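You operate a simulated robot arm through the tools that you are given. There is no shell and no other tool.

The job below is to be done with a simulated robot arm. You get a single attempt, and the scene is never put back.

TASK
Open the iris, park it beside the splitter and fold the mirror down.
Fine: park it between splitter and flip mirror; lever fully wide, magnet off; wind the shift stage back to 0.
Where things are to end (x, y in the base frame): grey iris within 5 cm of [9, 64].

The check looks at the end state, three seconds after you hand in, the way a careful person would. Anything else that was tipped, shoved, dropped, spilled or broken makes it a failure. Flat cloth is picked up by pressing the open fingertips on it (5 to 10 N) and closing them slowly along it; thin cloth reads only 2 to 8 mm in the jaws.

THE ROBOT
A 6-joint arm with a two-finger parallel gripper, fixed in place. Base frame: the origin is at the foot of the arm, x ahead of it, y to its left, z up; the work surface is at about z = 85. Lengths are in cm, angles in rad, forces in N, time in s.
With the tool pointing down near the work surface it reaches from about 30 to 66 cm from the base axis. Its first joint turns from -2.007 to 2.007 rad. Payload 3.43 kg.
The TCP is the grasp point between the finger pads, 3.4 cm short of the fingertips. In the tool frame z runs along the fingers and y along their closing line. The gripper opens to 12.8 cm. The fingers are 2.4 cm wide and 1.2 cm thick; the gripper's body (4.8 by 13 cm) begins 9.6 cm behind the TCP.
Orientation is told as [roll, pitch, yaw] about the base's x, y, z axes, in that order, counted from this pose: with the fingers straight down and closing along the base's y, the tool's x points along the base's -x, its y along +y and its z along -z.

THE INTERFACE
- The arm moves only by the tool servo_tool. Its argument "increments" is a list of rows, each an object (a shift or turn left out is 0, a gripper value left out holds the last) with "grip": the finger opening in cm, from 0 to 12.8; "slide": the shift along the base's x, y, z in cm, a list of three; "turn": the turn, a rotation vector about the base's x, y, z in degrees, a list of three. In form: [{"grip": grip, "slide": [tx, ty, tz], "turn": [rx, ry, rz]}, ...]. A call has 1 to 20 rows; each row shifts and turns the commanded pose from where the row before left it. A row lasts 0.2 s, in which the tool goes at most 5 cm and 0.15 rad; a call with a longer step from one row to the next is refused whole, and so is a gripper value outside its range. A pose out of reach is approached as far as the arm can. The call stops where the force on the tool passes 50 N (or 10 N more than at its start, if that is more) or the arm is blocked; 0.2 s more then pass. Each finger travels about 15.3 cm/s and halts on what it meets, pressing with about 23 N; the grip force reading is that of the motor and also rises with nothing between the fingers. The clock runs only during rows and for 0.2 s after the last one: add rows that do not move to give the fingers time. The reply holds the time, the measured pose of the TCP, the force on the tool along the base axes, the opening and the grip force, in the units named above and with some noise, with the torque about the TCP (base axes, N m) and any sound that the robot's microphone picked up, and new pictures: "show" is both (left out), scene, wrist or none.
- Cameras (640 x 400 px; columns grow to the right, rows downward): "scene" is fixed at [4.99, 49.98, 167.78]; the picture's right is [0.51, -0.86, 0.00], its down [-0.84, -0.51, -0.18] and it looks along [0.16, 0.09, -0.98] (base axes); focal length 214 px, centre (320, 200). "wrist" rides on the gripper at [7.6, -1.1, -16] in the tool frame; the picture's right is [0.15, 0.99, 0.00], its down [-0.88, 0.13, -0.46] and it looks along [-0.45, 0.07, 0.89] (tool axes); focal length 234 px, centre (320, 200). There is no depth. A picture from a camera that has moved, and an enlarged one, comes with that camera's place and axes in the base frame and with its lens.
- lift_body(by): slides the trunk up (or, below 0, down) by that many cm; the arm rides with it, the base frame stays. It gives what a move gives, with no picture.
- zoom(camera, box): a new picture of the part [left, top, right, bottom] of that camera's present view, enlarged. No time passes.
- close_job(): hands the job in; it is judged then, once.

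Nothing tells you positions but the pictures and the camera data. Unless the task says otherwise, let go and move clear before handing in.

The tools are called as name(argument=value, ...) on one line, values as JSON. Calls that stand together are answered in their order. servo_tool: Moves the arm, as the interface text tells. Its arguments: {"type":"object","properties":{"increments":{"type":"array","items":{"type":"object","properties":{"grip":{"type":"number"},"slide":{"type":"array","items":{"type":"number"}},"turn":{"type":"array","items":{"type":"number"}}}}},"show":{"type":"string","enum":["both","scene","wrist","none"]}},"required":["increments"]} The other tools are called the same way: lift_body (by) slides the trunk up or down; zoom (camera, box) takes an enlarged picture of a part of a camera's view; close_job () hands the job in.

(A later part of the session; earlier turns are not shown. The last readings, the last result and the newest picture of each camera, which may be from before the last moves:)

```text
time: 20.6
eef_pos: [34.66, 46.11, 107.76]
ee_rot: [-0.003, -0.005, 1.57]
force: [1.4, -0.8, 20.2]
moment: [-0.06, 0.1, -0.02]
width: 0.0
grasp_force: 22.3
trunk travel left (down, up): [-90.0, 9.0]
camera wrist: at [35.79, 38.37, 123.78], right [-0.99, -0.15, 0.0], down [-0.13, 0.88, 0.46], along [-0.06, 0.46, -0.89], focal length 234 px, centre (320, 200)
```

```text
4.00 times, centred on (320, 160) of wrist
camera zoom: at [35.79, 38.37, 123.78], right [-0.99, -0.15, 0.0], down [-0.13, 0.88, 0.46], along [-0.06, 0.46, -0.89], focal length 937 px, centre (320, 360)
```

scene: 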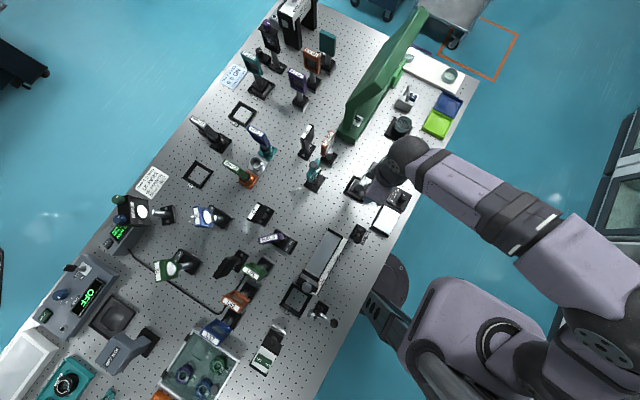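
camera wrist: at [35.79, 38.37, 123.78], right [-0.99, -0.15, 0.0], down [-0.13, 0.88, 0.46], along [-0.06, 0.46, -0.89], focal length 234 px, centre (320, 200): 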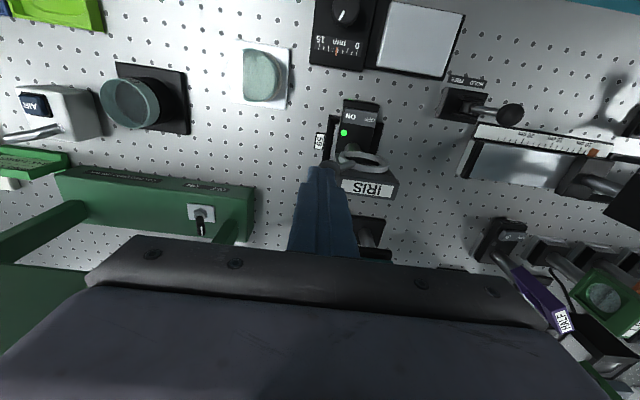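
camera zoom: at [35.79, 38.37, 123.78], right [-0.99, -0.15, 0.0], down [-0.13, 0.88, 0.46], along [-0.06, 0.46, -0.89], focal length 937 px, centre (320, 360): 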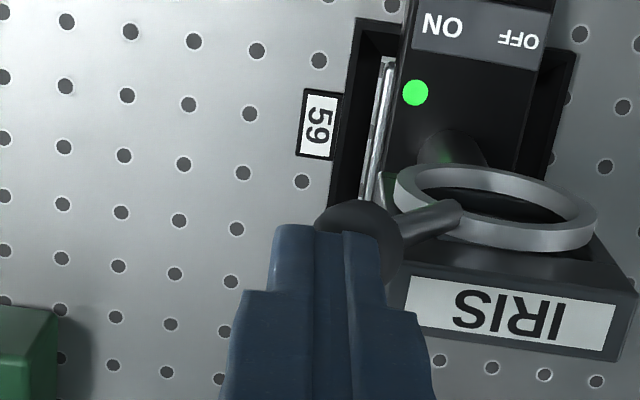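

The force jumped to 20 N with no movement, so the lever may be at its stop, around +40°. I'll release and look at the lever and aperture again from the front.

servo_tool(increments=[{"slide": [0, 0, 1]}, {"slide": [0, 0, 3]}, {"slide": [0.5, -2, 1], "turn": [8.2, 0, 0]}, {"slide": [1, -3, -1], "turn": [8.2, 0, 0]}, {"slide": [1, -3, -2], "turn": [8.2, 0, 0]}, {"slide": [1, -3, -2], "turn": [8.2, 0, 0]}, {"slide": [0, -2, -1]}, {}], show="wrist")

zoom(camera="wrist", box=[306, 155, 402, 255])

```text
time: 22.4
eef_pos: [37.99, 33.01, 106.48]
ee_rot: [0.0, -0.572, 1.57]
force: [0.3, 0.4, 0.0]
moment: [-0.01, 0.03, -0.03]
width: 0.0
grasp_force: 22.8
trunk travel left (down, up): [-90.0, 9.0]
camera wrist: at [39.14, 17.93, 115.82], right [-0.99, -0.12, -0.08], down [-0.13, 0.49, 0.86], along [-0.07, 0.86, -0.5], focal length 234 px, centre (320, 200)
```

wrist: 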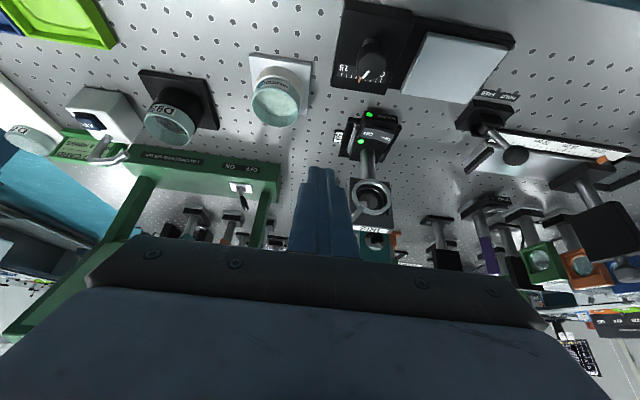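

```text
4.00 times, centred on (354, 205) of wrist
camera zoom: at [39.14, 17.93, 115.82], right [-0.99, -0.12, -0.08], down [-0.13, 0.49, 0.86], along [-0.07, 0.86, -0.5], focal length 937 px, centre (184, 180)
```

zoom: 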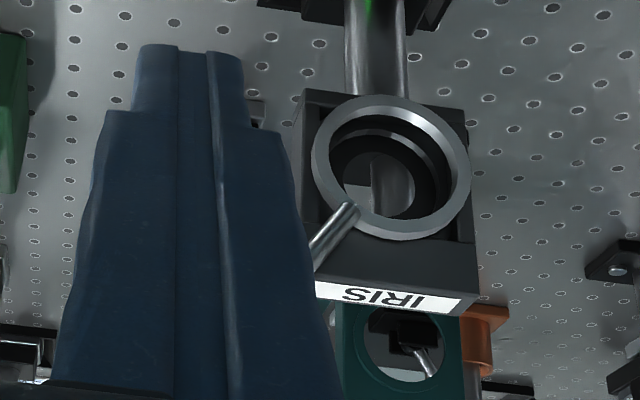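

servo_tool(increments=[{"grip": 12.8, "slide": [-3, 0, 0]}, {"slide": [-3, 0, 0]}, {}, {}], show="wrist")

zoom(camera="wrist", box=[278, 165, 358, 245])

```text
time: 23.4
eef_pos: [32.36, 33.05, 106.24]
ee_rot: [-0.001, -0.572, 1.572]
force: [0.2, 0.3, 0.3]
moment: [0.01, -0.02, 0.0]
width: 12.79
grasp_force: 0.0
trunk travel left (down, up): [-90.0, 9.0]
camera wrist: at [33.27, 17.89, 115.65], right [-0.99, -0.12, -0.08], down [-0.13, 0.49, 0.86], along [-0.07, 0.86, -0.5], focal length 234 px, centre (320, 200)
```

wrist: 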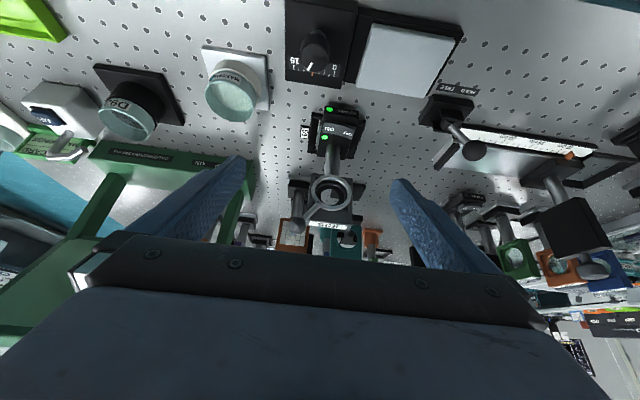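

```text
5.00 times, centred on (318, 205) of wrist
camera zoom: at [33.27, 17.89, 115.65], right [-0.99, -0.12, -0.08], down [-0.13, 0.49, 0.86], along [-0.07, 0.86, -0.5], focal length 1171 px, centre (330, 175)
```

zoom: 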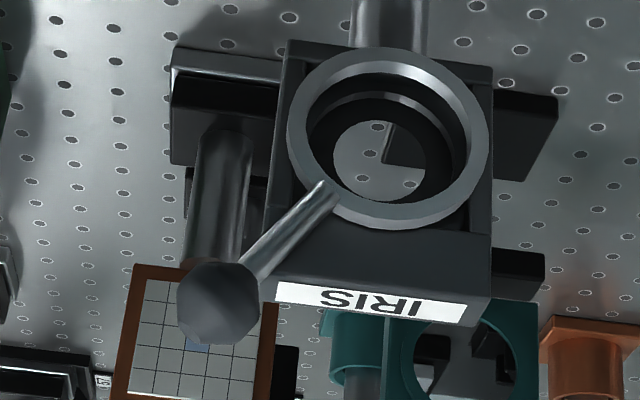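

The lever is now at +37°, the aperture is wide, and it held against a firm press, so it's at its wide stop. Next is the magnet rocker: I'll close the fingers and press its OFF end at about (27.5, 42.5, 89) with the tool tilted.

servo_tool(increments=[{"grip": 0, "slide": [-2.4, 1, 0]}, {"slide": [-2.4, 1.5, -1]}, {"slide": [0, 2, -3]}, {"slide": [0, 2, -3]}, {"slide": [0, 1.1, -2]}, {}], show="wrist")

zoom(camera="wrist", box=[240, 110, 400, 210])

```text
time: 24.8
eef_pos: [27.47, 40.75, 97.3]
ee_rot: [-0.001, -0.572, 1.571]
force: [-0.3, 0.0, -0.6]
moment: [0.03, 0.0, 0.0]
width: 0.0
grasp_force: 22.8
trunk travel left (down, up): [-90.0, 9.0]
camera wrist: at [28.53, 25.61, 106.72], right [-0.99, -0.12, -0.08], down [-0.13, 0.49, 0.86], along [-0.07, 0.86, -0.5], focal length 234 px, centre (320, 200)
```

wrist: 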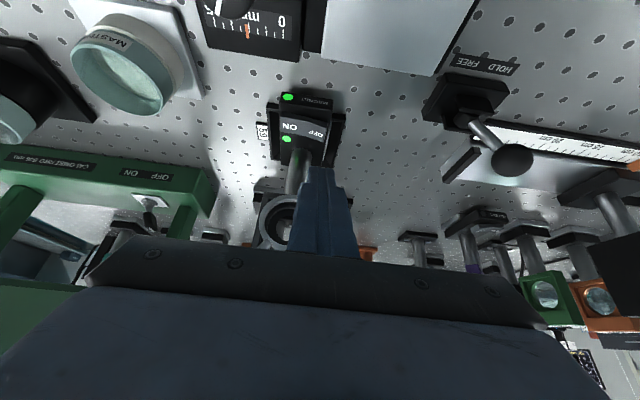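

```text
4.00 times, centred on (320, 160) of wrist
camera zoom: at [28.53, 25.61, 106.72], right [-0.99, -0.12, -0.08], down [-0.13, 0.49, 0.86], along [-0.07, 0.86, -0.5], focal length 937 px, centre (320, 360)
```

zoom: 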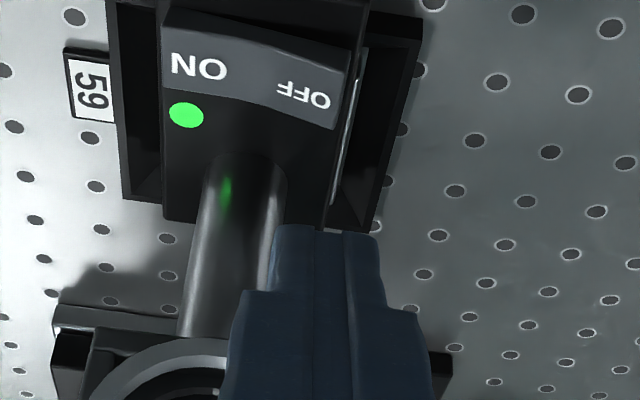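

servo_tool(increments=[{"slide": [0.2, 0.5, -1.5]}, {"slide": [0, 0, -1.5]}, {"slide": [0, 0, -0.5]}, {"slide": [0, 0, -0.2]}, {"slide": [0, 0, -0.2]}, {"slide": [0, 0, -0.2]}, {}], show="wrist")

zoom(camera="wrist", box=[240, 110, 400, 210])

```text
time: 26.4
eef_pos: [27.56, 41.32, 93.2]
ee_rot: [-0.002, -0.572, 1.57]
force: [0.1, -0.7, -1.2]
moment: [0.01, 0.0, -0.04]
width: 0.0
grasp_force: 23.1
trunk travel left (down, up): [-90.0, 9.0]
camera wrist: at [28.65, 26.24, 102.65], right [-0.99, -0.12, -0.08], down [-0.13, 0.49, 0.86], along [-0.07, 0.86, -0.5], focal length 234 px, centre (320, 200)
```

wrist: 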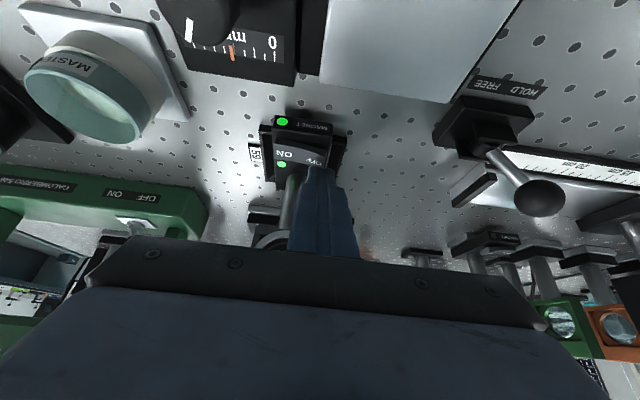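

```text
4.00 times, centred on (320, 160) of wrist
camera zoom: at [28.65, 26.24, 102.65], right [-0.99, -0.12, -0.08], down [-0.13, 0.49, 0.86], along [-0.07, 0.86, -0.5], focal length 937 px, centre (320, 360)
```

zoom: 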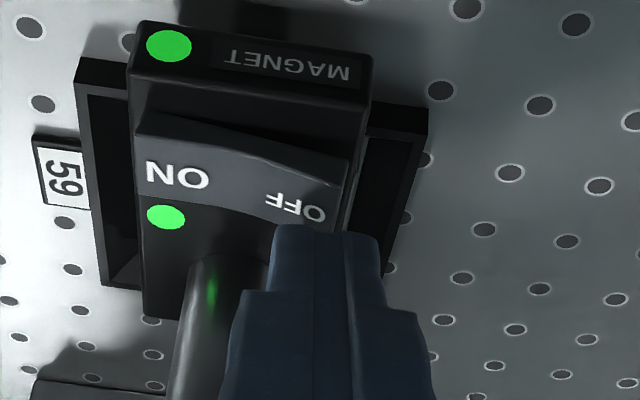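

servo_tool(increments=[{"slide": [0, 0, -0.2]}, {"slide": [0, 0, -0.2]}, {"slide": [0, 0, -0.2]}, {"slide": [0, 0, -0.15]}, {}], show="wrist")

zoom(camera="wrist", box=[240, 110, 400, 210])

```text
time: 27.6
eef_pos: [27.49, 41.34, 92.37]
ee_rot: [0.0, -0.573, 1.571]
force: [0.1, -0.4, -1.2]
moment: [-0.02, 0.02, -0.01]
width: 0.0
grasp_force: 23.0
trunk travel left (down, up): [-90.0, 9.0]
camera wrist: at [28.72, 26.26, 101.89], right [-0.99, -0.12, -0.08], down [-0.13, 0.49, 0.86], along [-0.07, 0.86, -0.5], focal length 234 px, centre (320, 200)
```

wrist: 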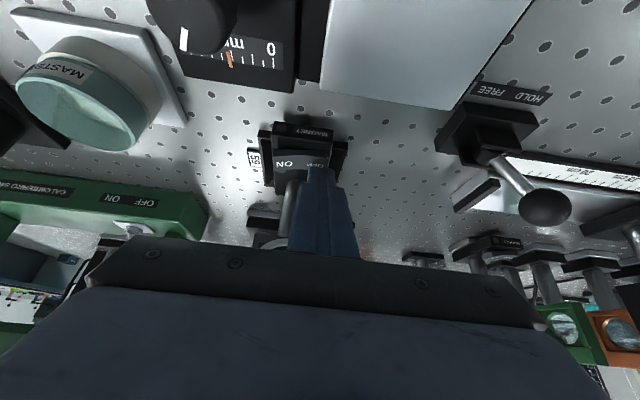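

```text
4.00 times, centred on (320, 160) of wrist
camera zoom: at [28.72, 26.26, 101.89], right [-0.99, -0.12, -0.08], down [-0.13, 0.49, 0.86], along [-0.07, 0.86, -0.5], focal length 937 px, centre (320, 360)
```

zoom: 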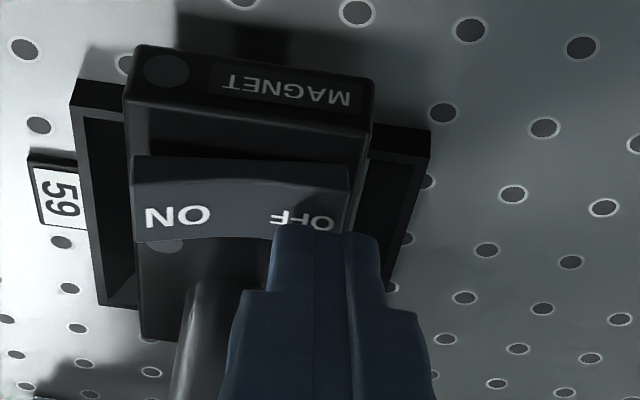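

Both LEDs went dark, so the magnet is off. I'll nudge slightly further to seat the rocker, then retreat and check that it stays off.

servo_tool(increments=[{"slide": [0, 0, -0.15]}, {}, {"slide": [0, 0, 1]}, {"slide": [0, -2, 3]}, {"slide": [0, -3, 3]}, {"grip": 12.8, "slide": [0.5, -3, 3]}, {}, {}], show="wrist")

zoom(camera="wrist", box=[260, 80, 380, 155])

zoom(camera="wrist", box=[250, 155, 362, 245])

```text
time: 29.4
eef_pos: [28.02, 33.42, 102.34]
ee_rot: [0.002, -0.573, 1.571]
force: [0.1, -0.3, -0.6]
moment: [0.02, 0.0, 0.01]
width: 12.77
grasp_force: 0.1
trunk travel left (down, up): [-90.0, 9.0]
camera wrist: at [29.25, 18.36, 111.73], right [-0.99, -0.12, -0.08], down [-0.13, 0.49, 0.86], along [-0.07, 0.86, -0.5], focal length 234 px, centre (320, 200)
```

wrist: 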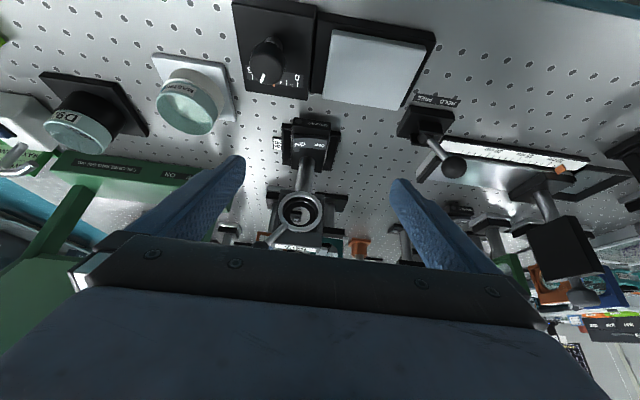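

```text
5.33 times, centred on (320, 118) of wrist
camera zoom: at [29.25, 18.36, 111.73], right [-0.99, -0.12, -0.08], down [-0.13, 0.49, 0.86], along [-0.07, 0.86, -0.5], focal length 1249 px, centre (320, 640)
```

zoom: 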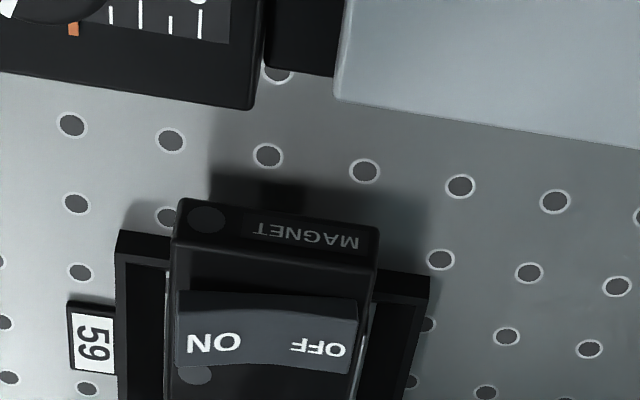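

```text
4.44 times, centred on (306, 200) of wrist
camera zoom: at [29.25, 18.36, 111.73], right [-0.99, -0.12, -0.08], down [-0.13, 0.49, 0.86], along [-0.07, 0.86, -0.5], focal length 1041 px, centre (382, 200)
```

zoom: 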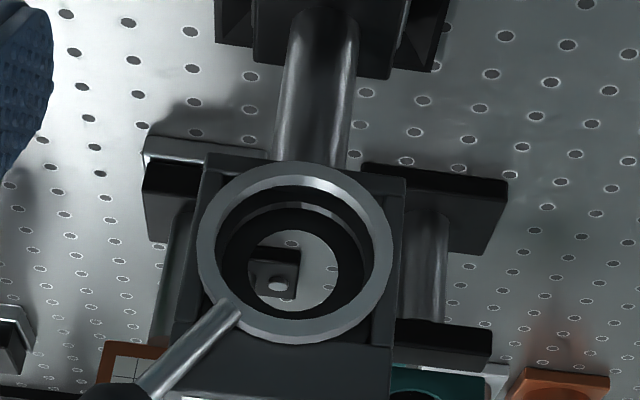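

The magnet stays off: LEDs dark and rocker tipped to OFF. Next is the shift stage knob, estimated at (34.2, 31.2, 91). I'll straighten the tool above it and look closely.

servo_tool(increments=[{"grip": 6, "slide": [1.5, -0.5, 1], "turn": [-8.2, 0, 0]}, {"slide": [1.5, -0.5, 1], "turn": [-8.2, 0, 0]}, {"slide": [1.6, -0.5, 0], "turn": [-8.2, 0, 0]}, {"slide": [1.6, -0.7, 0], "turn": [-8.2, 0, 0]}, {}], show="both")

zoom(camera="wrist", box=[240, 110, 400, 210])

```text
time: 30.6
eef_pos: [34.22, 31.07, 104.18]
ee_rot: [-0.001, 0.003, 1.571]
force: [0.2, 0.6, 0.1]
moment: [0.0, 0.02, 0.03]
width: 6.0
grasp_force: 0.1
trunk travel left (down, up): [-90.0, 9.0]
camera wrist: at [35.31, 23.44, 120.36], right [-0.99, -0.15, 0.0], down [-0.13, 0.88, 0.45], along [-0.07, 0.45, -0.89], focal length 234 px, centre (320, 200)
```

scene: 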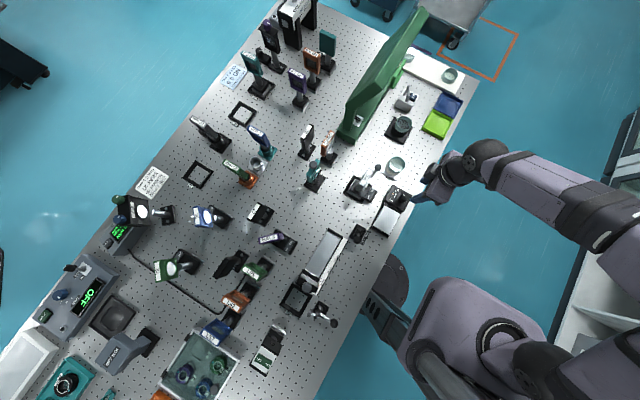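
wrist: 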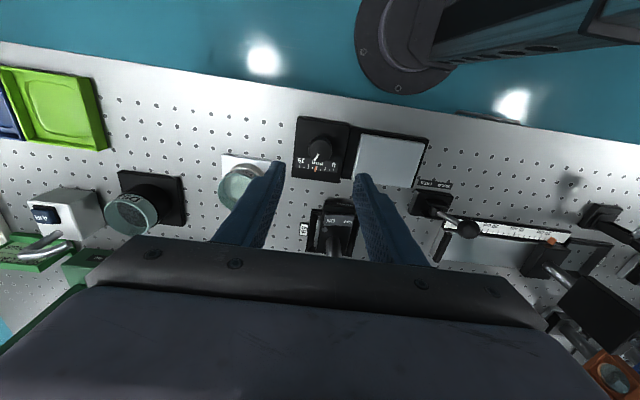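

```text
4.00 times, centred on (320, 160) of wrist
camera zoom: at [35.31, 23.44, 120.36], right [-0.99, -0.15, 0.0], down [-0.13, 0.88, 0.45], along [-0.07, 0.45, -0.89], focal length 937 px, centre (320, 360)
```

zoom: 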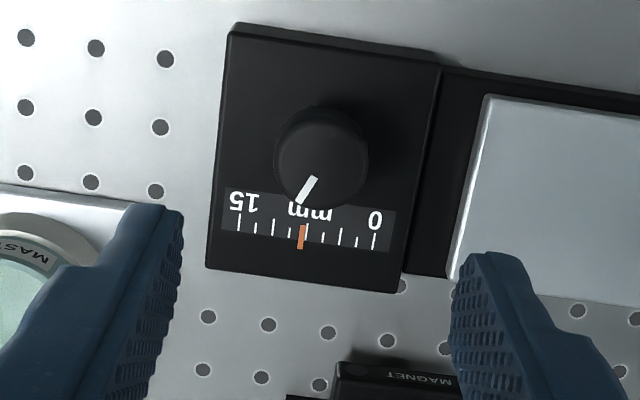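

Knob centre is about (34.0, 31.1), with its top near z = 91 and the box top near 87.5. I'll straddle it, grip it and turn a test amount counter-clockwise.

servo_tool(increments=[{"grip": 4.8, "slide": [-0.2, 0, -3]}, {"slide": [0, 0, -3]}, {"slide": [0, 0, -3]}, {"slide": [0, 0, -2.4]}, {"slide": [0, 0, -0.8]}, {}], show="wrist")

zoom(camera="wrist", box=[240, 110, 400, 210])

```text
time: 32.0
eef_pos: [34.03, 30.84, 91.91]
ee_rot: [0.0, 0.001, 1.573]
force: [-0.9, 0.4, 0.5]
moment: [0.0, 0.03, 0.02]
width: 4.8
grasp_force: 0.1
trunk travel left (down, up): [-90.0, 9.0]
camera wrist: at [35.3, 23.23, 108.07], right [-0.99, -0.15, 0.0], down [-0.13, 0.88, 0.46], along [-0.07, 0.45, -0.89], focal length 234 px, centre (320, 200)
```

wrist: 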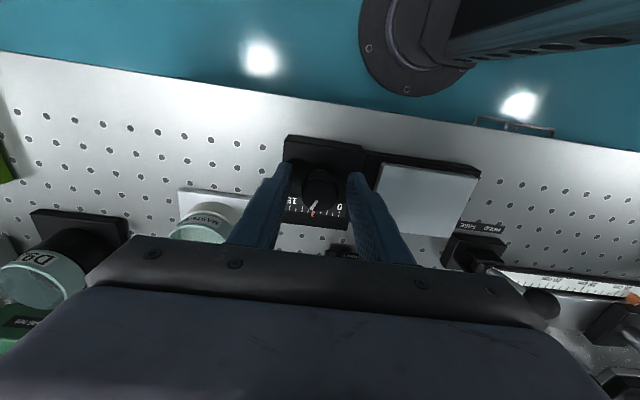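

```text
4.00 times, centred on (320, 160) of wrist
camera zoom: at [35.3, 23.23, 108.07], right [-0.99, -0.15, 0.0], down [-0.13, 0.88, 0.46], along [-0.07, 0.45, -0.89], focal length 937 px, centre (320, 360)
```

zoom: 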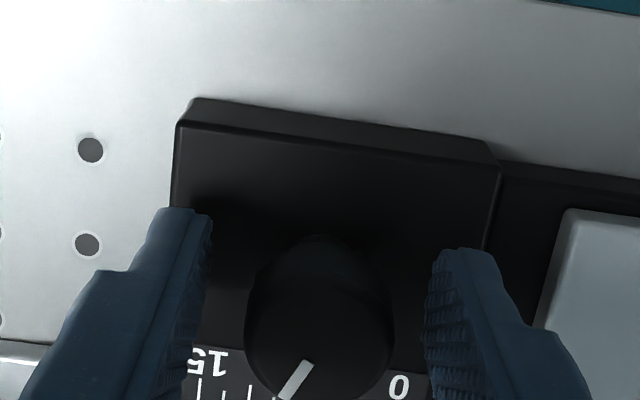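

servo_tool(increments=[{"slide": [0, 0.25, 0]}, {"grip": 3.2}, {"grip": 2.0}, {}, {}], show="wrist")

zoom(camera="wrist", box=[240, 140, 400, 240])

```text
time: 33.2
eef_pos: [34.07, 31.12, 92.12]
ee_rot: [0.0, 0.001, 1.571]
force: [0.4, 1.7, 0.1]
moment: [0.12, 0.02, -0.01]
width: 2.98
grasp_force: 44.8
trunk travel left (down, up): [-90.0, 9.0]
camera wrist: at [35.26, 23.48, 108.13], right [-0.99, -0.15, 0.0], down [-0.13, 0.88, 0.46], along [-0.07, 0.45, -0.89], focal length 234 px, centre (320, 200)
```

wrist: 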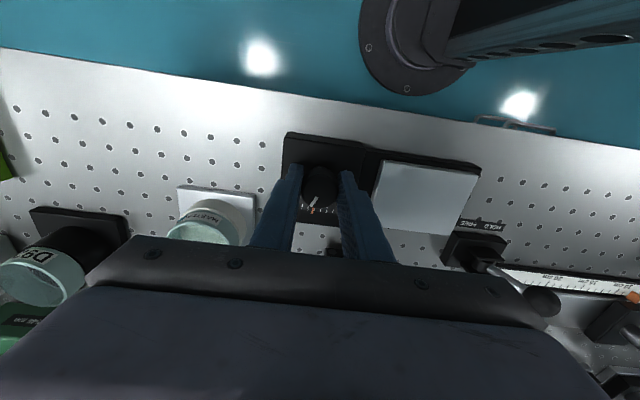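

```text
4.00 times, centred on (320, 190) of wrist
camera zoom: at [35.26, 23.48, 108.13], right [-0.99, -0.15, 0.0], down [-0.13, 0.88, 0.46], along [-0.07, 0.45, -0.89], focal length 937 px, centre (320, 240)
```

zoom: 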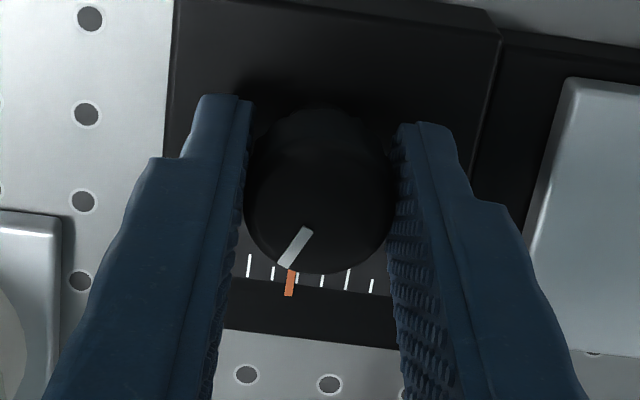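

I have the knob gripped at a width of 2.98 cm. I'll turn it 40° counter-clockwise and watch the pointer.

servo_tool(increments=[{"turn": [0, 0, 8]}, {"turn": [0, 0, 8]}, {"turn": [0, 0, 8]}, {"turn": [0, 0, 8]}, {"turn": [0, 0, 8]}, {}], show="wrist")

zoom(camera="wrist", box=[240, 140, 400, 240])

zoom(camera="scene", box=[370, 180, 418, 210])

```text
time: 34.6
eef_pos: [34.14, 31.27, 92.05]
ee_rot: [0.002, 0.0, 2.273]
force: [12.8, -8.4, -9.6]
moment: [-1.05, -1.15, 0.0]
width: 2.99
grasp_force: 45.6
trunk travel left (down, up): [-90.0, 9.0]
camera wrist: at [40.01, 26.04, 108.13], right [-0.66, -0.75, 0.0], down [-0.67, 0.59, 0.46], along [-0.34, 0.3, -0.89], focal length 234 px, centre (320, 200)
```

wrist: 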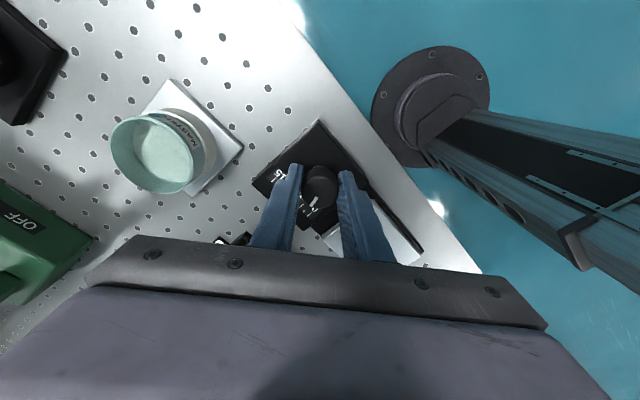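

```text
4.00 times, centred on (320, 190) of wrist
camera zoom: at [40.01, 26.04, 108.13], right [-0.66, -0.75, 0.0], down [-0.67, 0.59, 0.46], along [-0.34, 0.3, -0.89], focal length 937 px, centre (320, 240)
```

zoom: 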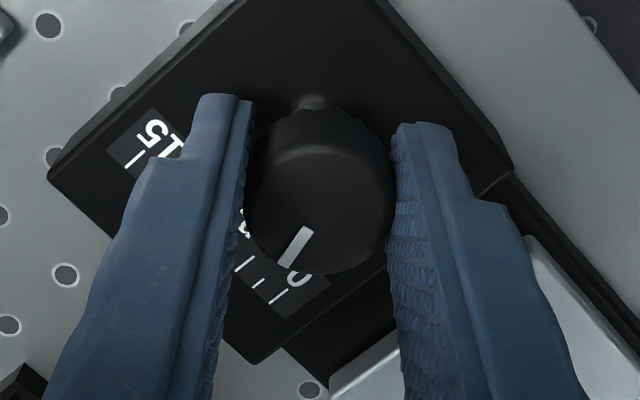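

```text
13.33 times, centred on (394, 195) of scene
camera zoom: at [4.99, 49.98, 167.78], right [0.51, -0.86, 0.0], down [-0.84, -0.51, -0.18], along [0.16, 0.09, -0.98], focal length 2860 px, centre (-667, 267)
```

zoom: 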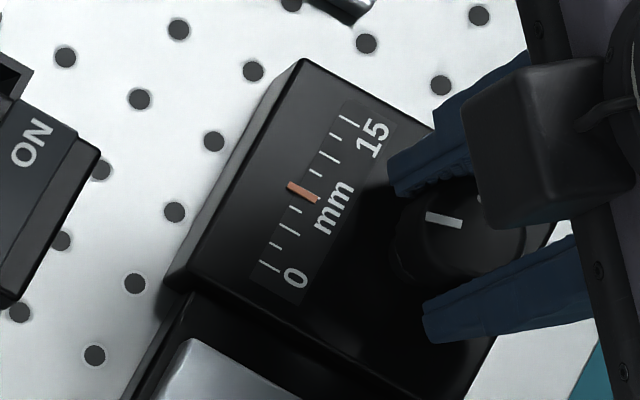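

Counter-clockwise lowers the reading, at about 0.77 mm per 40°, so roughly one more full turn is needed. There is some side force from slight miscentring, so I'll release, recentre and regrip.

servo_tool(increments=[{"grip": 4.6}, {}, {"slide": [0, 0.3, 0]}, {}], show="wrist")

zoom(camera="wrist", box=[240, 140, 400, 240])

zoom(camera="scene", box=[370, 180, 418, 210])

```text
time: 35.6
eef_pos: [34.0, 31.51, 91.99]
ee_rot: [-0.002, 0.001, 2.27]
force: [0.4, 0.8, -0.1]
moment: [0.0, 0.0, -0.01]
width: 4.62
grasp_force: 0.0
trunk travel left (down, up): [-90.0, 9.0]
camera wrist: at [39.78, 26.4, 108.18], right [-0.66, -0.75, 0.0], down [-0.67, 0.59, 0.46], along [-0.34, 0.3, -0.89], focal length 234 px, centre (320, 200)
```

wrist: 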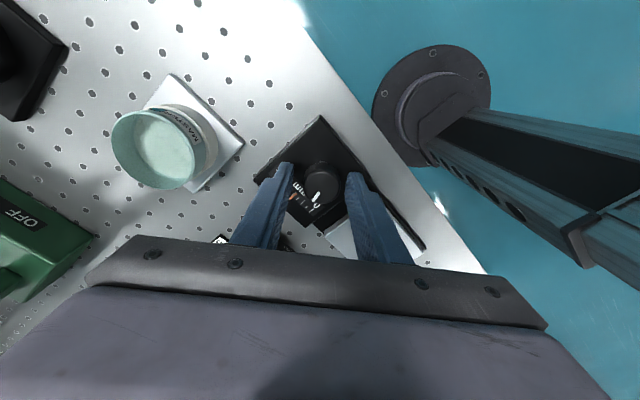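

```text
4.00 times, centred on (320, 190) of wrist
camera zoom: at [39.78, 26.4, 108.18], right [-0.66, -0.75, 0.0], down [-0.67, 0.59, 0.46], along [-0.34, 0.3, -0.89], focal length 937 px, centre (320, 240)
```

zoom: 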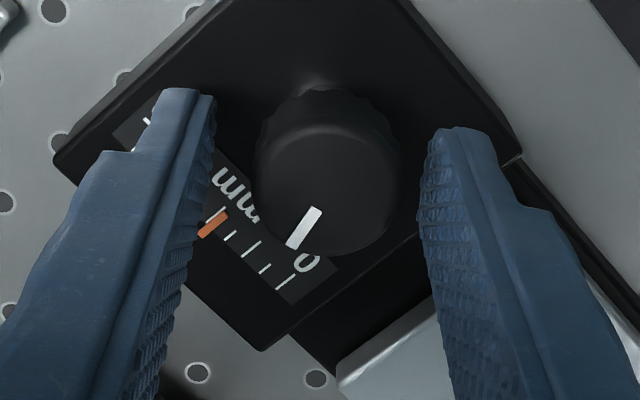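

```text
13.33 times, centred on (394, 195) of scene
camera zoom: at [4.99, 49.98, 167.78], right [0.51, -0.86, 0.0], down [-0.84, -0.51, -0.18], along [0.16, 0.09, -0.98], focal length 2860 px, centre (-667, 267)
```

zoom: 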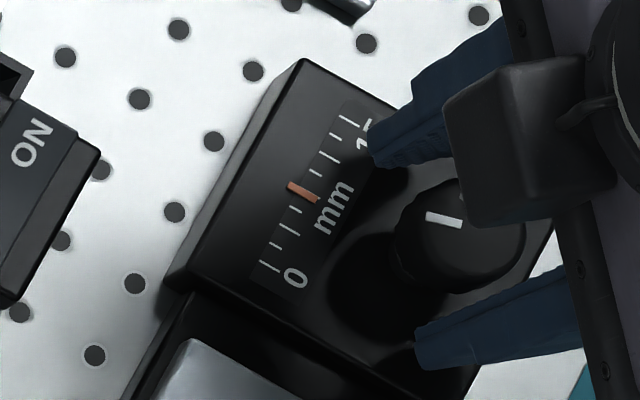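

servo_tool(increments=[{"slide": [-0.1, -0.08, 0]}, {"grip": 3.2}, {"grip": 2.4}, {}, {"turn": [0, 0, 8]}, {"turn": [0, 0, 8]}, {"turn": [0, 0, 8]}, {"turn": [0, 0, 8]}, {}], show="scene")

zoom(camera="scene", box=[370, 180, 418, 210])

```text
time: 37.6
eef_pos: [33.95, 31.34, 92.02]
ee_rot: [0.002, 0.0, 2.83]
force: [-4.4, -7.9, 7.0]
moment: [-0.59, -0.45, 0.02]
width: 2.98
grasp_force: 45.5
trunk travel left (down, up): [-90.0, 9.0]
```

scene: 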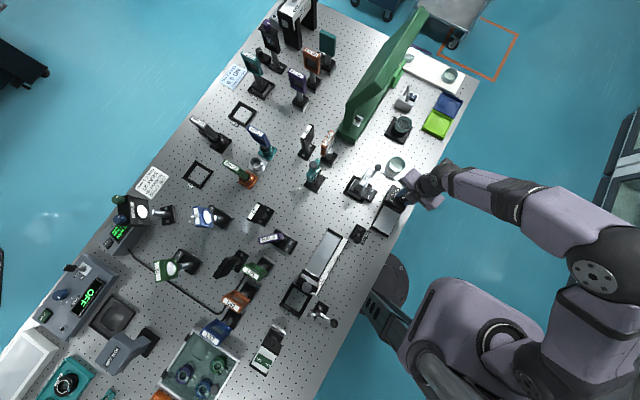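

```text
13.33 times, centred on (394, 195) of scene
camera zoom: at [4.99, 49.98, 167.78], right [0.51, -0.86, 0.0], down [-0.84, -0.51, -0.18], along [0.16, 0.09, -0.98], focal length 2860 px, centre (-667, 267)
```

zoom: 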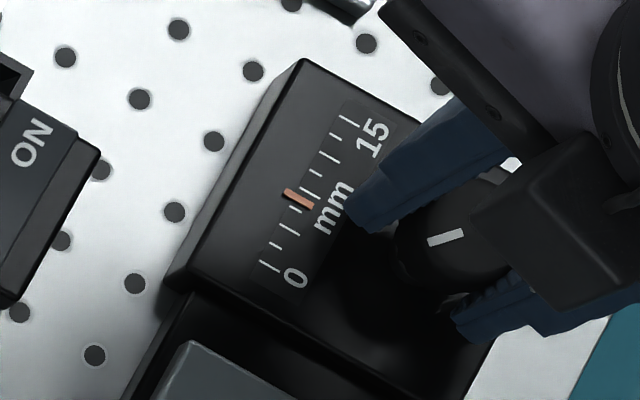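

The pointer is at about 6.5 mm, so about 50° of turn per mm. I'll continue counter-clockwise while watching forces.

servo_tool(increments=[{"turn": [0, 0, 8]}, {"turn": [0, 0, 8]}, {"turn": [0, 0, 8]}, {"turn": [0, 0, 8]}, {"turn": [0, 0, 8]}, {}], show="wrist")

zoom(camera="wrist", box=[240, 140, 400, 240])

zoom(camera="scene", box=[370, 180, 418, 210])

```text
time: 39.0
eef_pos: [33.98, 31.27, 92.16]
ee_rot: [0.002, -0.001, -2.757]
force: [-1.6, -21.6, 3.0]
moment: [-0.2, -0.99, -0.05]
width: 2.96
grasp_force: 44.9
trunk travel left (down, up): [-90.0, 9.0]
camera wrist: at [40.55, 35.03, 108.21], right [0.51, -0.86, 0.0], down [-0.77, -0.45, 0.46], along [-0.39, -0.23, -0.89], focal length 234 px, centre (320, 200)
```

wrist: 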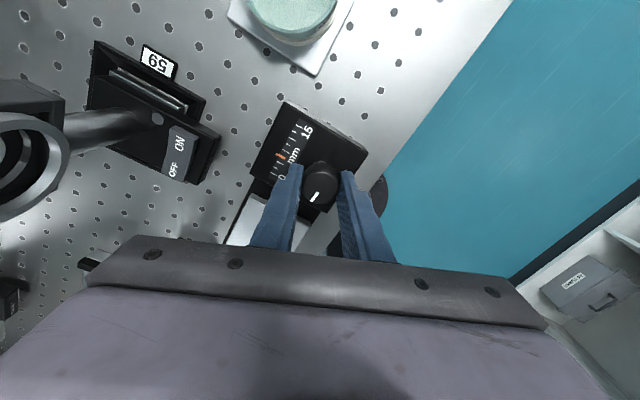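

```text
4.00 times, centred on (320, 190) of wrist
camera zoom: at [40.55, 35.03, 108.21], right [0.51, -0.86, 0.0], down [-0.77, -0.45, 0.46], along [-0.39, -0.23, -0.89], focal length 937 px, centre (320, 240)
```

zoom: 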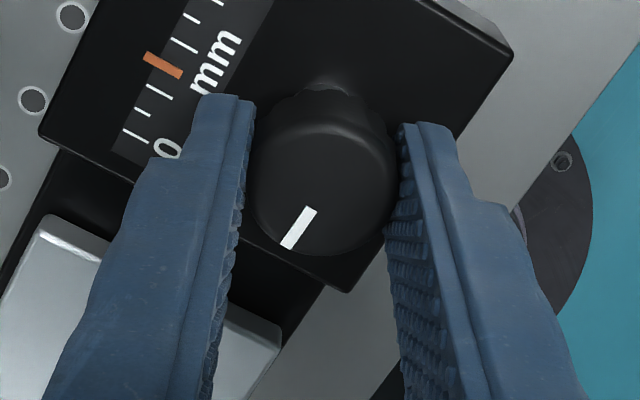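

```text
13.33 times, centred on (394, 195) of scene
camera zoom: at [4.99, 49.98, 167.78], right [0.51, -0.86, 0.0], down [-0.84, -0.51, -0.18], along [0.16, 0.09, -0.98], focal length 2860 px, centre (-667, 267)
```

zoom: 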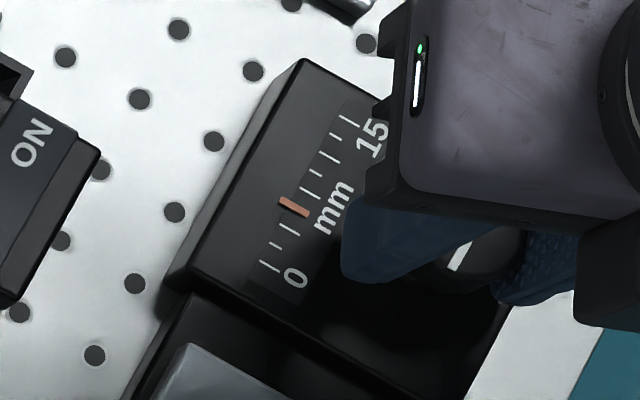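

servo_tool(increments=[{"grip": 4.4}, {}], show="none")

```text
time: 39.6
eef_pos: [34.04, 31.69, 92.16]
ee_rot: [-0.001, 0.003, -2.757]
force: [0.7, 0.6, 0.1]
moment: [-0.01, 0.0, -0.01]
width: 4.41
grasp_force: 0.0
trunk travel left (down, up): [-90.0, 9.0]
```

servo_tool(increments=[{"slide": [-0.05, -0.38, 0]}, {}], show="wrist")

zoom(camera="wrist", box=[240, 140, 400, 240])

```text
time: 40.2
eef_pos: [33.82, 31.22, 92.07]
ee_rot: [0.001, 0.001, -2.758]
force: [-1.1, 0.2, 0.5]
moment: [0.0, 0.04, -0.01]
width: 4.4
grasp_force: 0.1
trunk travel left (down, up): [-90.0, 9.0]
camera wrist: at [40.6, 35.08, 108.16], right [0.51, -0.86, 0.0], down [-0.77, -0.45, 0.46], along [-0.39, -0.23, -0.89], focal length 234 px, centre (320, 200)
```

wrist: 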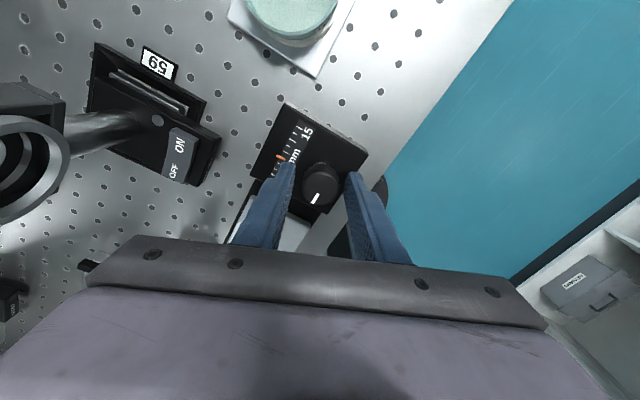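

```text
4.00 times, centred on (320, 190) of wrist
camera zoom: at [40.6, 35.08, 108.16], right [0.51, -0.86, 0.0], down [-0.77, -0.45, 0.46], along [-0.39, -0.23, -0.89], focal length 937 px, centre (320, 240)
```

zoom: 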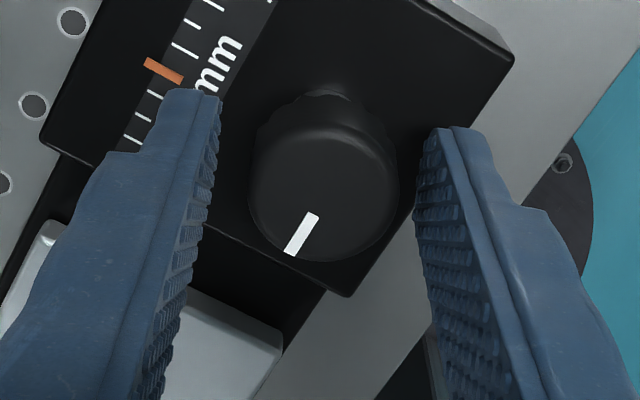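

servo_tool(increments=[{"grip": 3.2}, {"grip": 2.5}, {}, {"turn": [0, 0, 8]}, {"turn": [0, 0, 8]}, {"turn": [0, 0, 8]}, {"turn": [0, 0, 8]}, {"turn": [0, 0, 8]}, {}], show="scene")

zoom(camera="scene", box=[370, 180, 418, 210])

```text
time: 41.6
eef_pos: [33.86, 31.21, 92.08]
ee_rot: [0.035, 0.007, -2.354]
force: [21.2, -16.6, -1.8]
moment: [0.51, -0.01, -0.03]
width: 3.04
grasp_force: 44.9
out of reach, approached as far as the arm can: row 6, 7
trunk travel left (down, up): [-90.0, 9.0]
stopped in row 7: the force on the tool passed its limit at 72 N (the readings are from after the stop); the commanded pose is now the measured one
```

scene: 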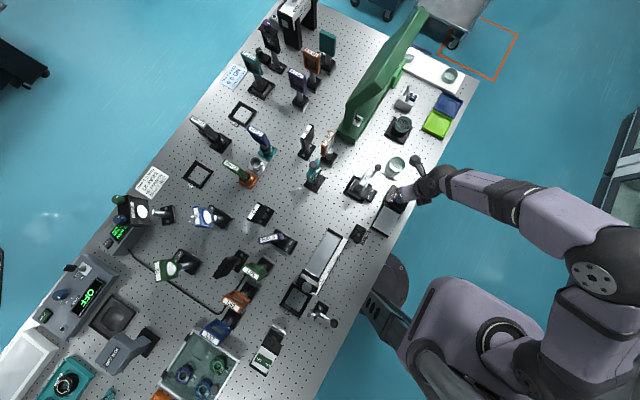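

```text
13.33 times, centred on (394, 195) of scene
camera zoom: at [4.99, 49.98, 167.78], right [0.51, -0.86, 0.0], down [-0.84, -0.51, -0.18], along [0.16, 0.09, -0.98], focal length 2860 px, centre (-667, 267)
```

zoom: 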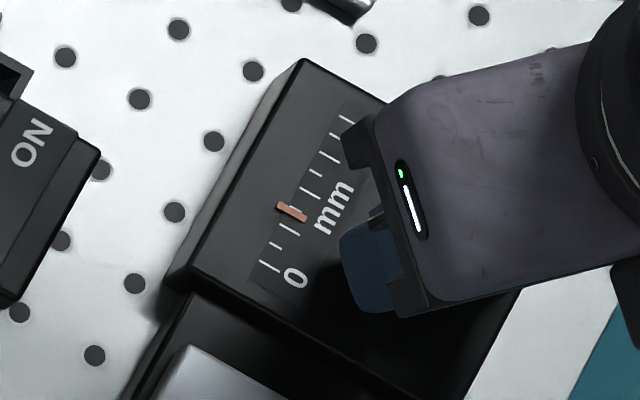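

The wrist reached its limit at a yaw of about 225°, and the stage box hasn't shifted. I'll open, rotate back in place with the fingers wide, and check centring before regripping.

servo_tool(increments=[{"grip": 5.6}, {}, {"turn": [0, 0, -8]}, {"turn": [0, 0, -8]}, {"turn": [0, 0, -8]}], show="wrist")

zoom(camera="wrist", box=[240, 140, 400, 240])

```text
time: 42.8
eef_pos: [33.51, 31.46, 92.03]
ee_rot: [0.029, 0.007, -2.774]
force: [0.5, 0.9, 0.5]
moment: [0.0, 0.01, 0.0]
width: 5.63
grasp_force: 0.1
trunk travel left (down, up): [-90.0, 9.0]
camera wrist: at [39.97, 35.64, 108.18], right [0.49, -0.87, 0.03], down [-0.78, -0.43, 0.45], along [-0.38, -0.25, -0.89], focal length 234 px, centre (320, 200)
```

wrist: 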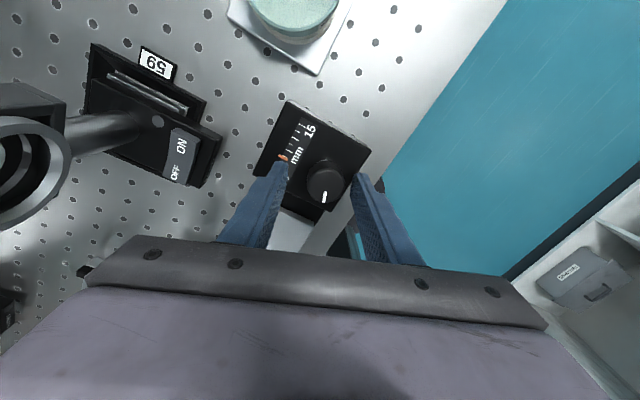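

```text
4.00 times, centred on (320, 190) of wrist
camera zoom: at [39.97, 35.64, 108.18], right [0.49, -0.87, 0.03], down [-0.78, -0.43, 0.45], along [-0.38, -0.25, -0.89], focal length 937 px, centre (320, 240)
```

zoom: 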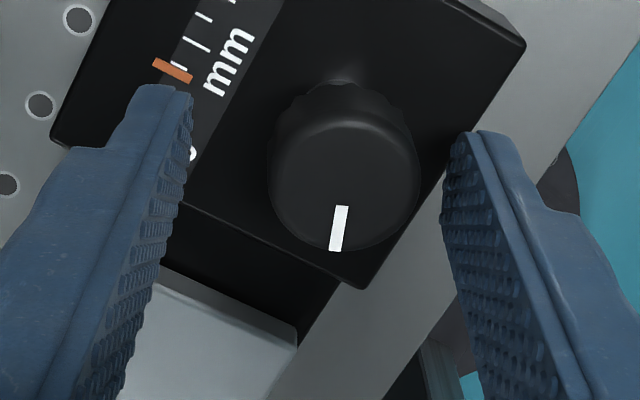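

servo_tool(increments=[{"slide": [0.2, -0.3, 3.5], "turn": [1.4, 1.0, 0]}, {"turn": [0, 0, -8.5]}, {"turn": [0, 0, -8.5]}, {"turn": [0, 0, -8.5]}, {"turn": [0, 0, -8.5]}, {"turn": [0, 0, -8.5]}, {"turn": [0, 0, -8.5]}, {"turn": [0, 0, -8.5]}, {"turn": [0, 0, -8.5]}, {"turn": [0, 0, -8.5]}, {"turn": [0, 0, -8.5]}, {"turn": [0, 0, -8.5]}, {"turn": [0, 0, -8.5]}, {"turn": [0, 0, -8.5]}, {"turn": [0, 0, -8.5]}, {"turn": [0, 0, -8.5]}, {"turn": [0, 0, -8.5]}, {"turn": [0, 0, -8.5]}, {"turn": [0, 0, -8.5]}, {"turn": [0, 0, -8.5]}], show="none")

servo_tool(increments=[{"turn": [0, 0, -8.5]}, {"turn": [0, 0, -8.5]}, {"turn": [0, 0, -8.5]}, {"turn": [0, 0, -8.5]}, {"turn": [0, 0, -8.5]}, {"turn": [0, 0, -8.5]}, {"turn": [0, 0, -8.5]}, {"turn": [0, 0, -8.5]}, {"turn": [0, 0, -8.5]}, {"turn": [0, 0, -8.5]}, {}], show="both")

```text
time: 47.0
eef_pos: [33.63, 31.12, 95.54]
ee_rot: [0.0, 0.0, 0.691]
force: [0.7, 0.2, 0.4]
moment: [0.01, -0.02, -0.02]
width: 5.63
grasp_force: 0.1
trunk travel left (down, up): [-90.0, 9.0]
```

```text
time: 49.4
eef_pos: [33.75, 31.12, 95.57]
ee_rot: [0.001, 0.0, -0.795]
force: [-0.3, -0.4, 1.1]
moment: [-0.01, 0.0, 0.0]
width: 5.63
grasp_force: 0.0
trunk travel left (down, up): [-90.0, 9.0]
camera wrist: at [27.56, 35.66, 111.66], right [0.6, 0.8, 0.0], down [0.71, -0.54, 0.46], along [0.36, -0.27, -0.89], focal length 234 px, centre (320, 200)
```

scene: 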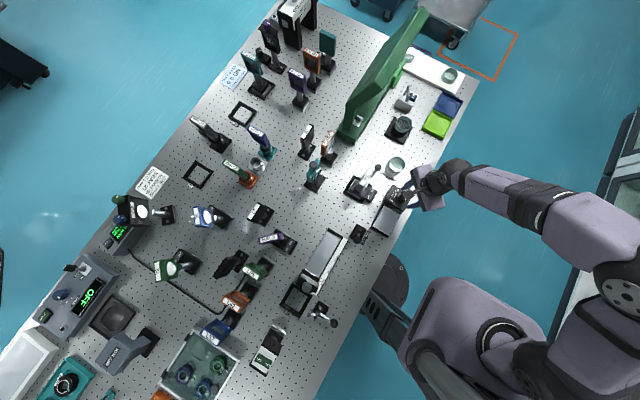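
wrist: 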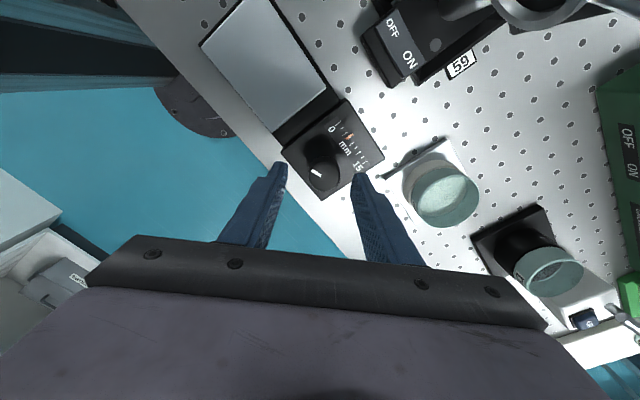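

servo_tool(increments=[{"turn": [0, 0, -8.5]}, {"turn": [0, 0, -8.5]}, {"turn": [0, 0, -8.5]}, {"turn": [0, 0, -8.5]}, {"turn": [0, 0, -8.5]}, {"turn": [0, 0, -8.5]}, {"turn": [0, 0, -8.5]}, {"turn": [0, 0, -8]}, {}], show="wrist")

zoom(camera="wrist", box=[240, 120, 400, 220])

```text
time: 51.4
eef_pos: [33.68, 31.12, 95.68]
ee_rot: [-0.001, 0.0, -1.971]
force: [-0.2, 0.1, -0.9]
moment: [0.02, 0.01, -0.01]
width: 5.61
grasp_force: 0.0
trunk travel left (down, up): [-90.0, 9.0]
camera wrist: at [35.71, 38.48, 111.71], right [0.97, -0.25, 0.0], down [-0.22, -0.86, 0.46], along [-0.11, -0.44, -0.89], focal length 234 px, centre (320, 200)
```

wrist: 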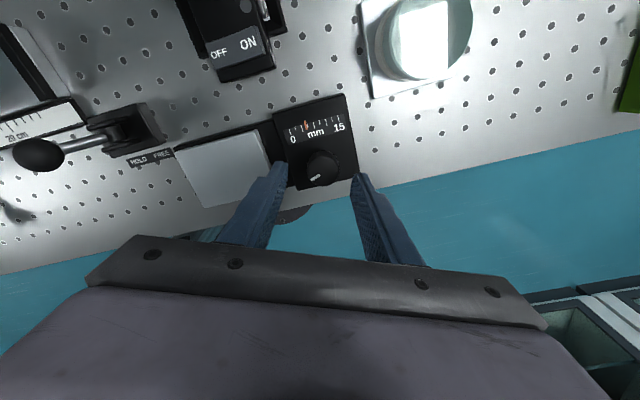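

```text
4.00 times, centred on (320, 170) of wrist
camera zoom: at [35.71, 38.48, 111.71], right [0.97, -0.25, 0.0], down [-0.22, -0.86, 0.46], along [-0.11, -0.44, -0.89], focal length 937 px, centre (320, 320)
```

zoom: 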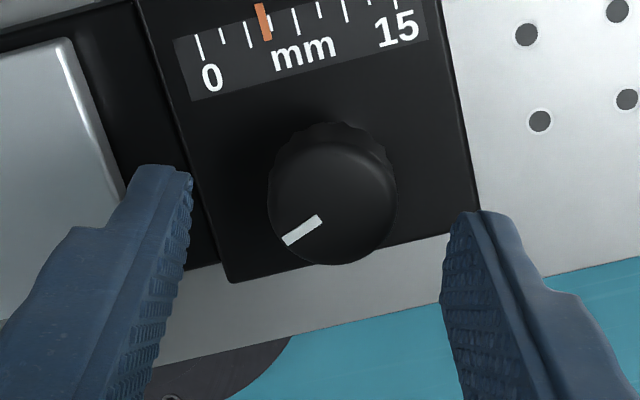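

The scale now reads about 4.8 mm, upright in this view. I have about 335° of wrist travel from here. I'll recentre by +0.34 cm in x, descend and grip.

servo_tool(increments=[{"grip": 4.8, "slide": [0.34, 0.02, -1.8]}, {"slide": [0, 0, -1.8]}, {}, {"grip": 3.3}, {"grip": 2.5}, {}, {}], show="wrist")

zoom(camera="wrist", box=[240, 140, 400, 240])

```text
time: 53.0
eef_pos: [33.98, 31.17, 92.0]
ee_rot: [0.0, -0.001, -1.968]
force: [2.7, -1.5, 0.3]
moment: [0.03, -0.13, 0.01]
width: 2.98
grasp_force: 45.0
trunk travel left (down, up): [-90.0, 9.0]
camera wrist: at [35.99, 38.51, 108.09], right [0.97, -0.25, 0.0], down [-0.22, -0.86, 0.46], along [-0.11, -0.44, -0.89], focal length 234 px, centre (320, 200)
```

wrist: 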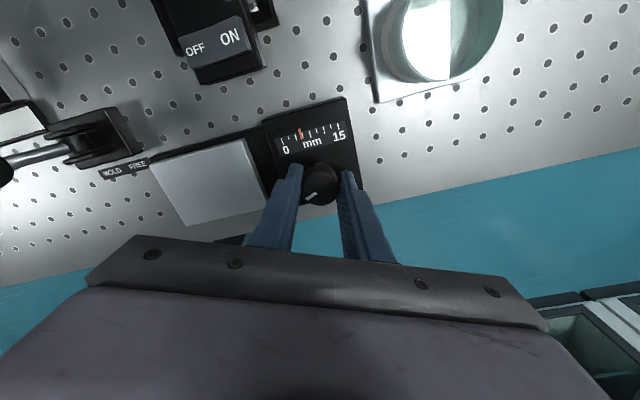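

```text
4.00 times, centred on (320, 190) of wrist
camera zoom: at [35.99, 38.51, 108.09], right [0.97, -0.25, 0.0], down [-0.22, -0.86, 0.46], along [-0.11, -0.44, -0.89], focal length 937 px, centre (320, 240)
```

zoom: 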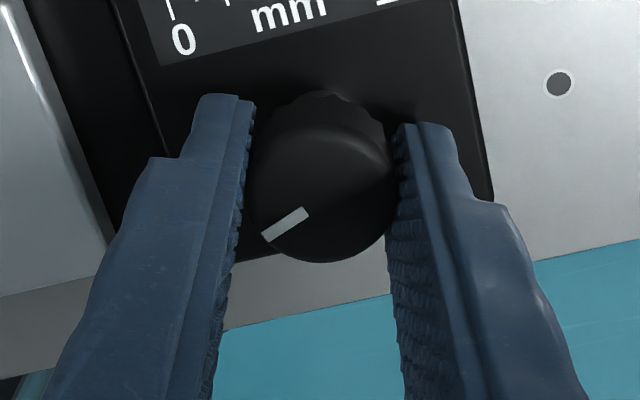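

servo_tool(increments=[{"turn": [0, 0, 8]}, {"turn": [0, 0, 8]}, {"turn": [0, 0, 8]}, {"turn": [0, 0, 8]}, {"turn": [0, 0, 8]}, {"turn": [0, 0, 8]}, {"turn": [0, 0, 8]}, {}], show="wrist")

zoom(camera="wrist", box=[240, 110, 400, 210])

```text
time: 54.8
eef_pos: [34.23, 31.17, 91.96]
ee_rot: [0.0, -0.001, -0.992]
force: [2.0, 1.5, 1.7]
moment: [0.15, 0.22, 0.02]
width: 2.98
grasp_force: 45.2
trunk travel left (down, up): [-90.0, 9.0]
camera wrist: at [29.12, 36.81, 108.09], right [0.75, 0.66, 0.0], down [0.59, -0.67, 0.46], along [0.3, -0.34, -0.89], focal length 234 px, centre (320, 200)
```

wrist: 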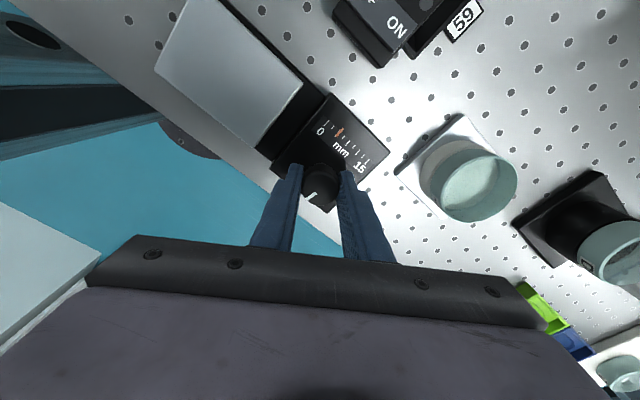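

```text
4.00 times, centred on (320, 160) of wrist
camera zoom: at [29.12, 36.81, 108.09], right [0.75, 0.66, 0.0], down [0.59, -0.67, 0.46], along [0.3, -0.34, -0.89], focal length 937 px, centre (320, 360)
```

zoom: 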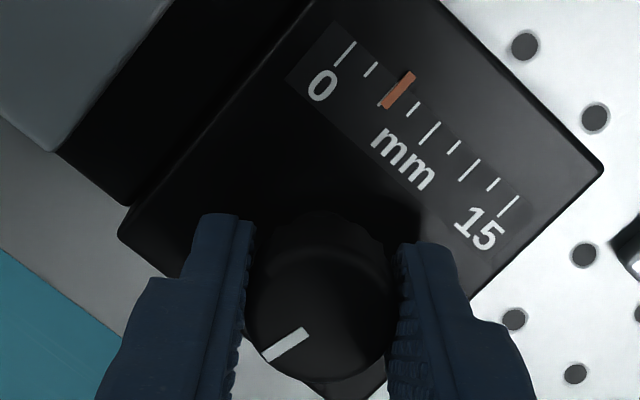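

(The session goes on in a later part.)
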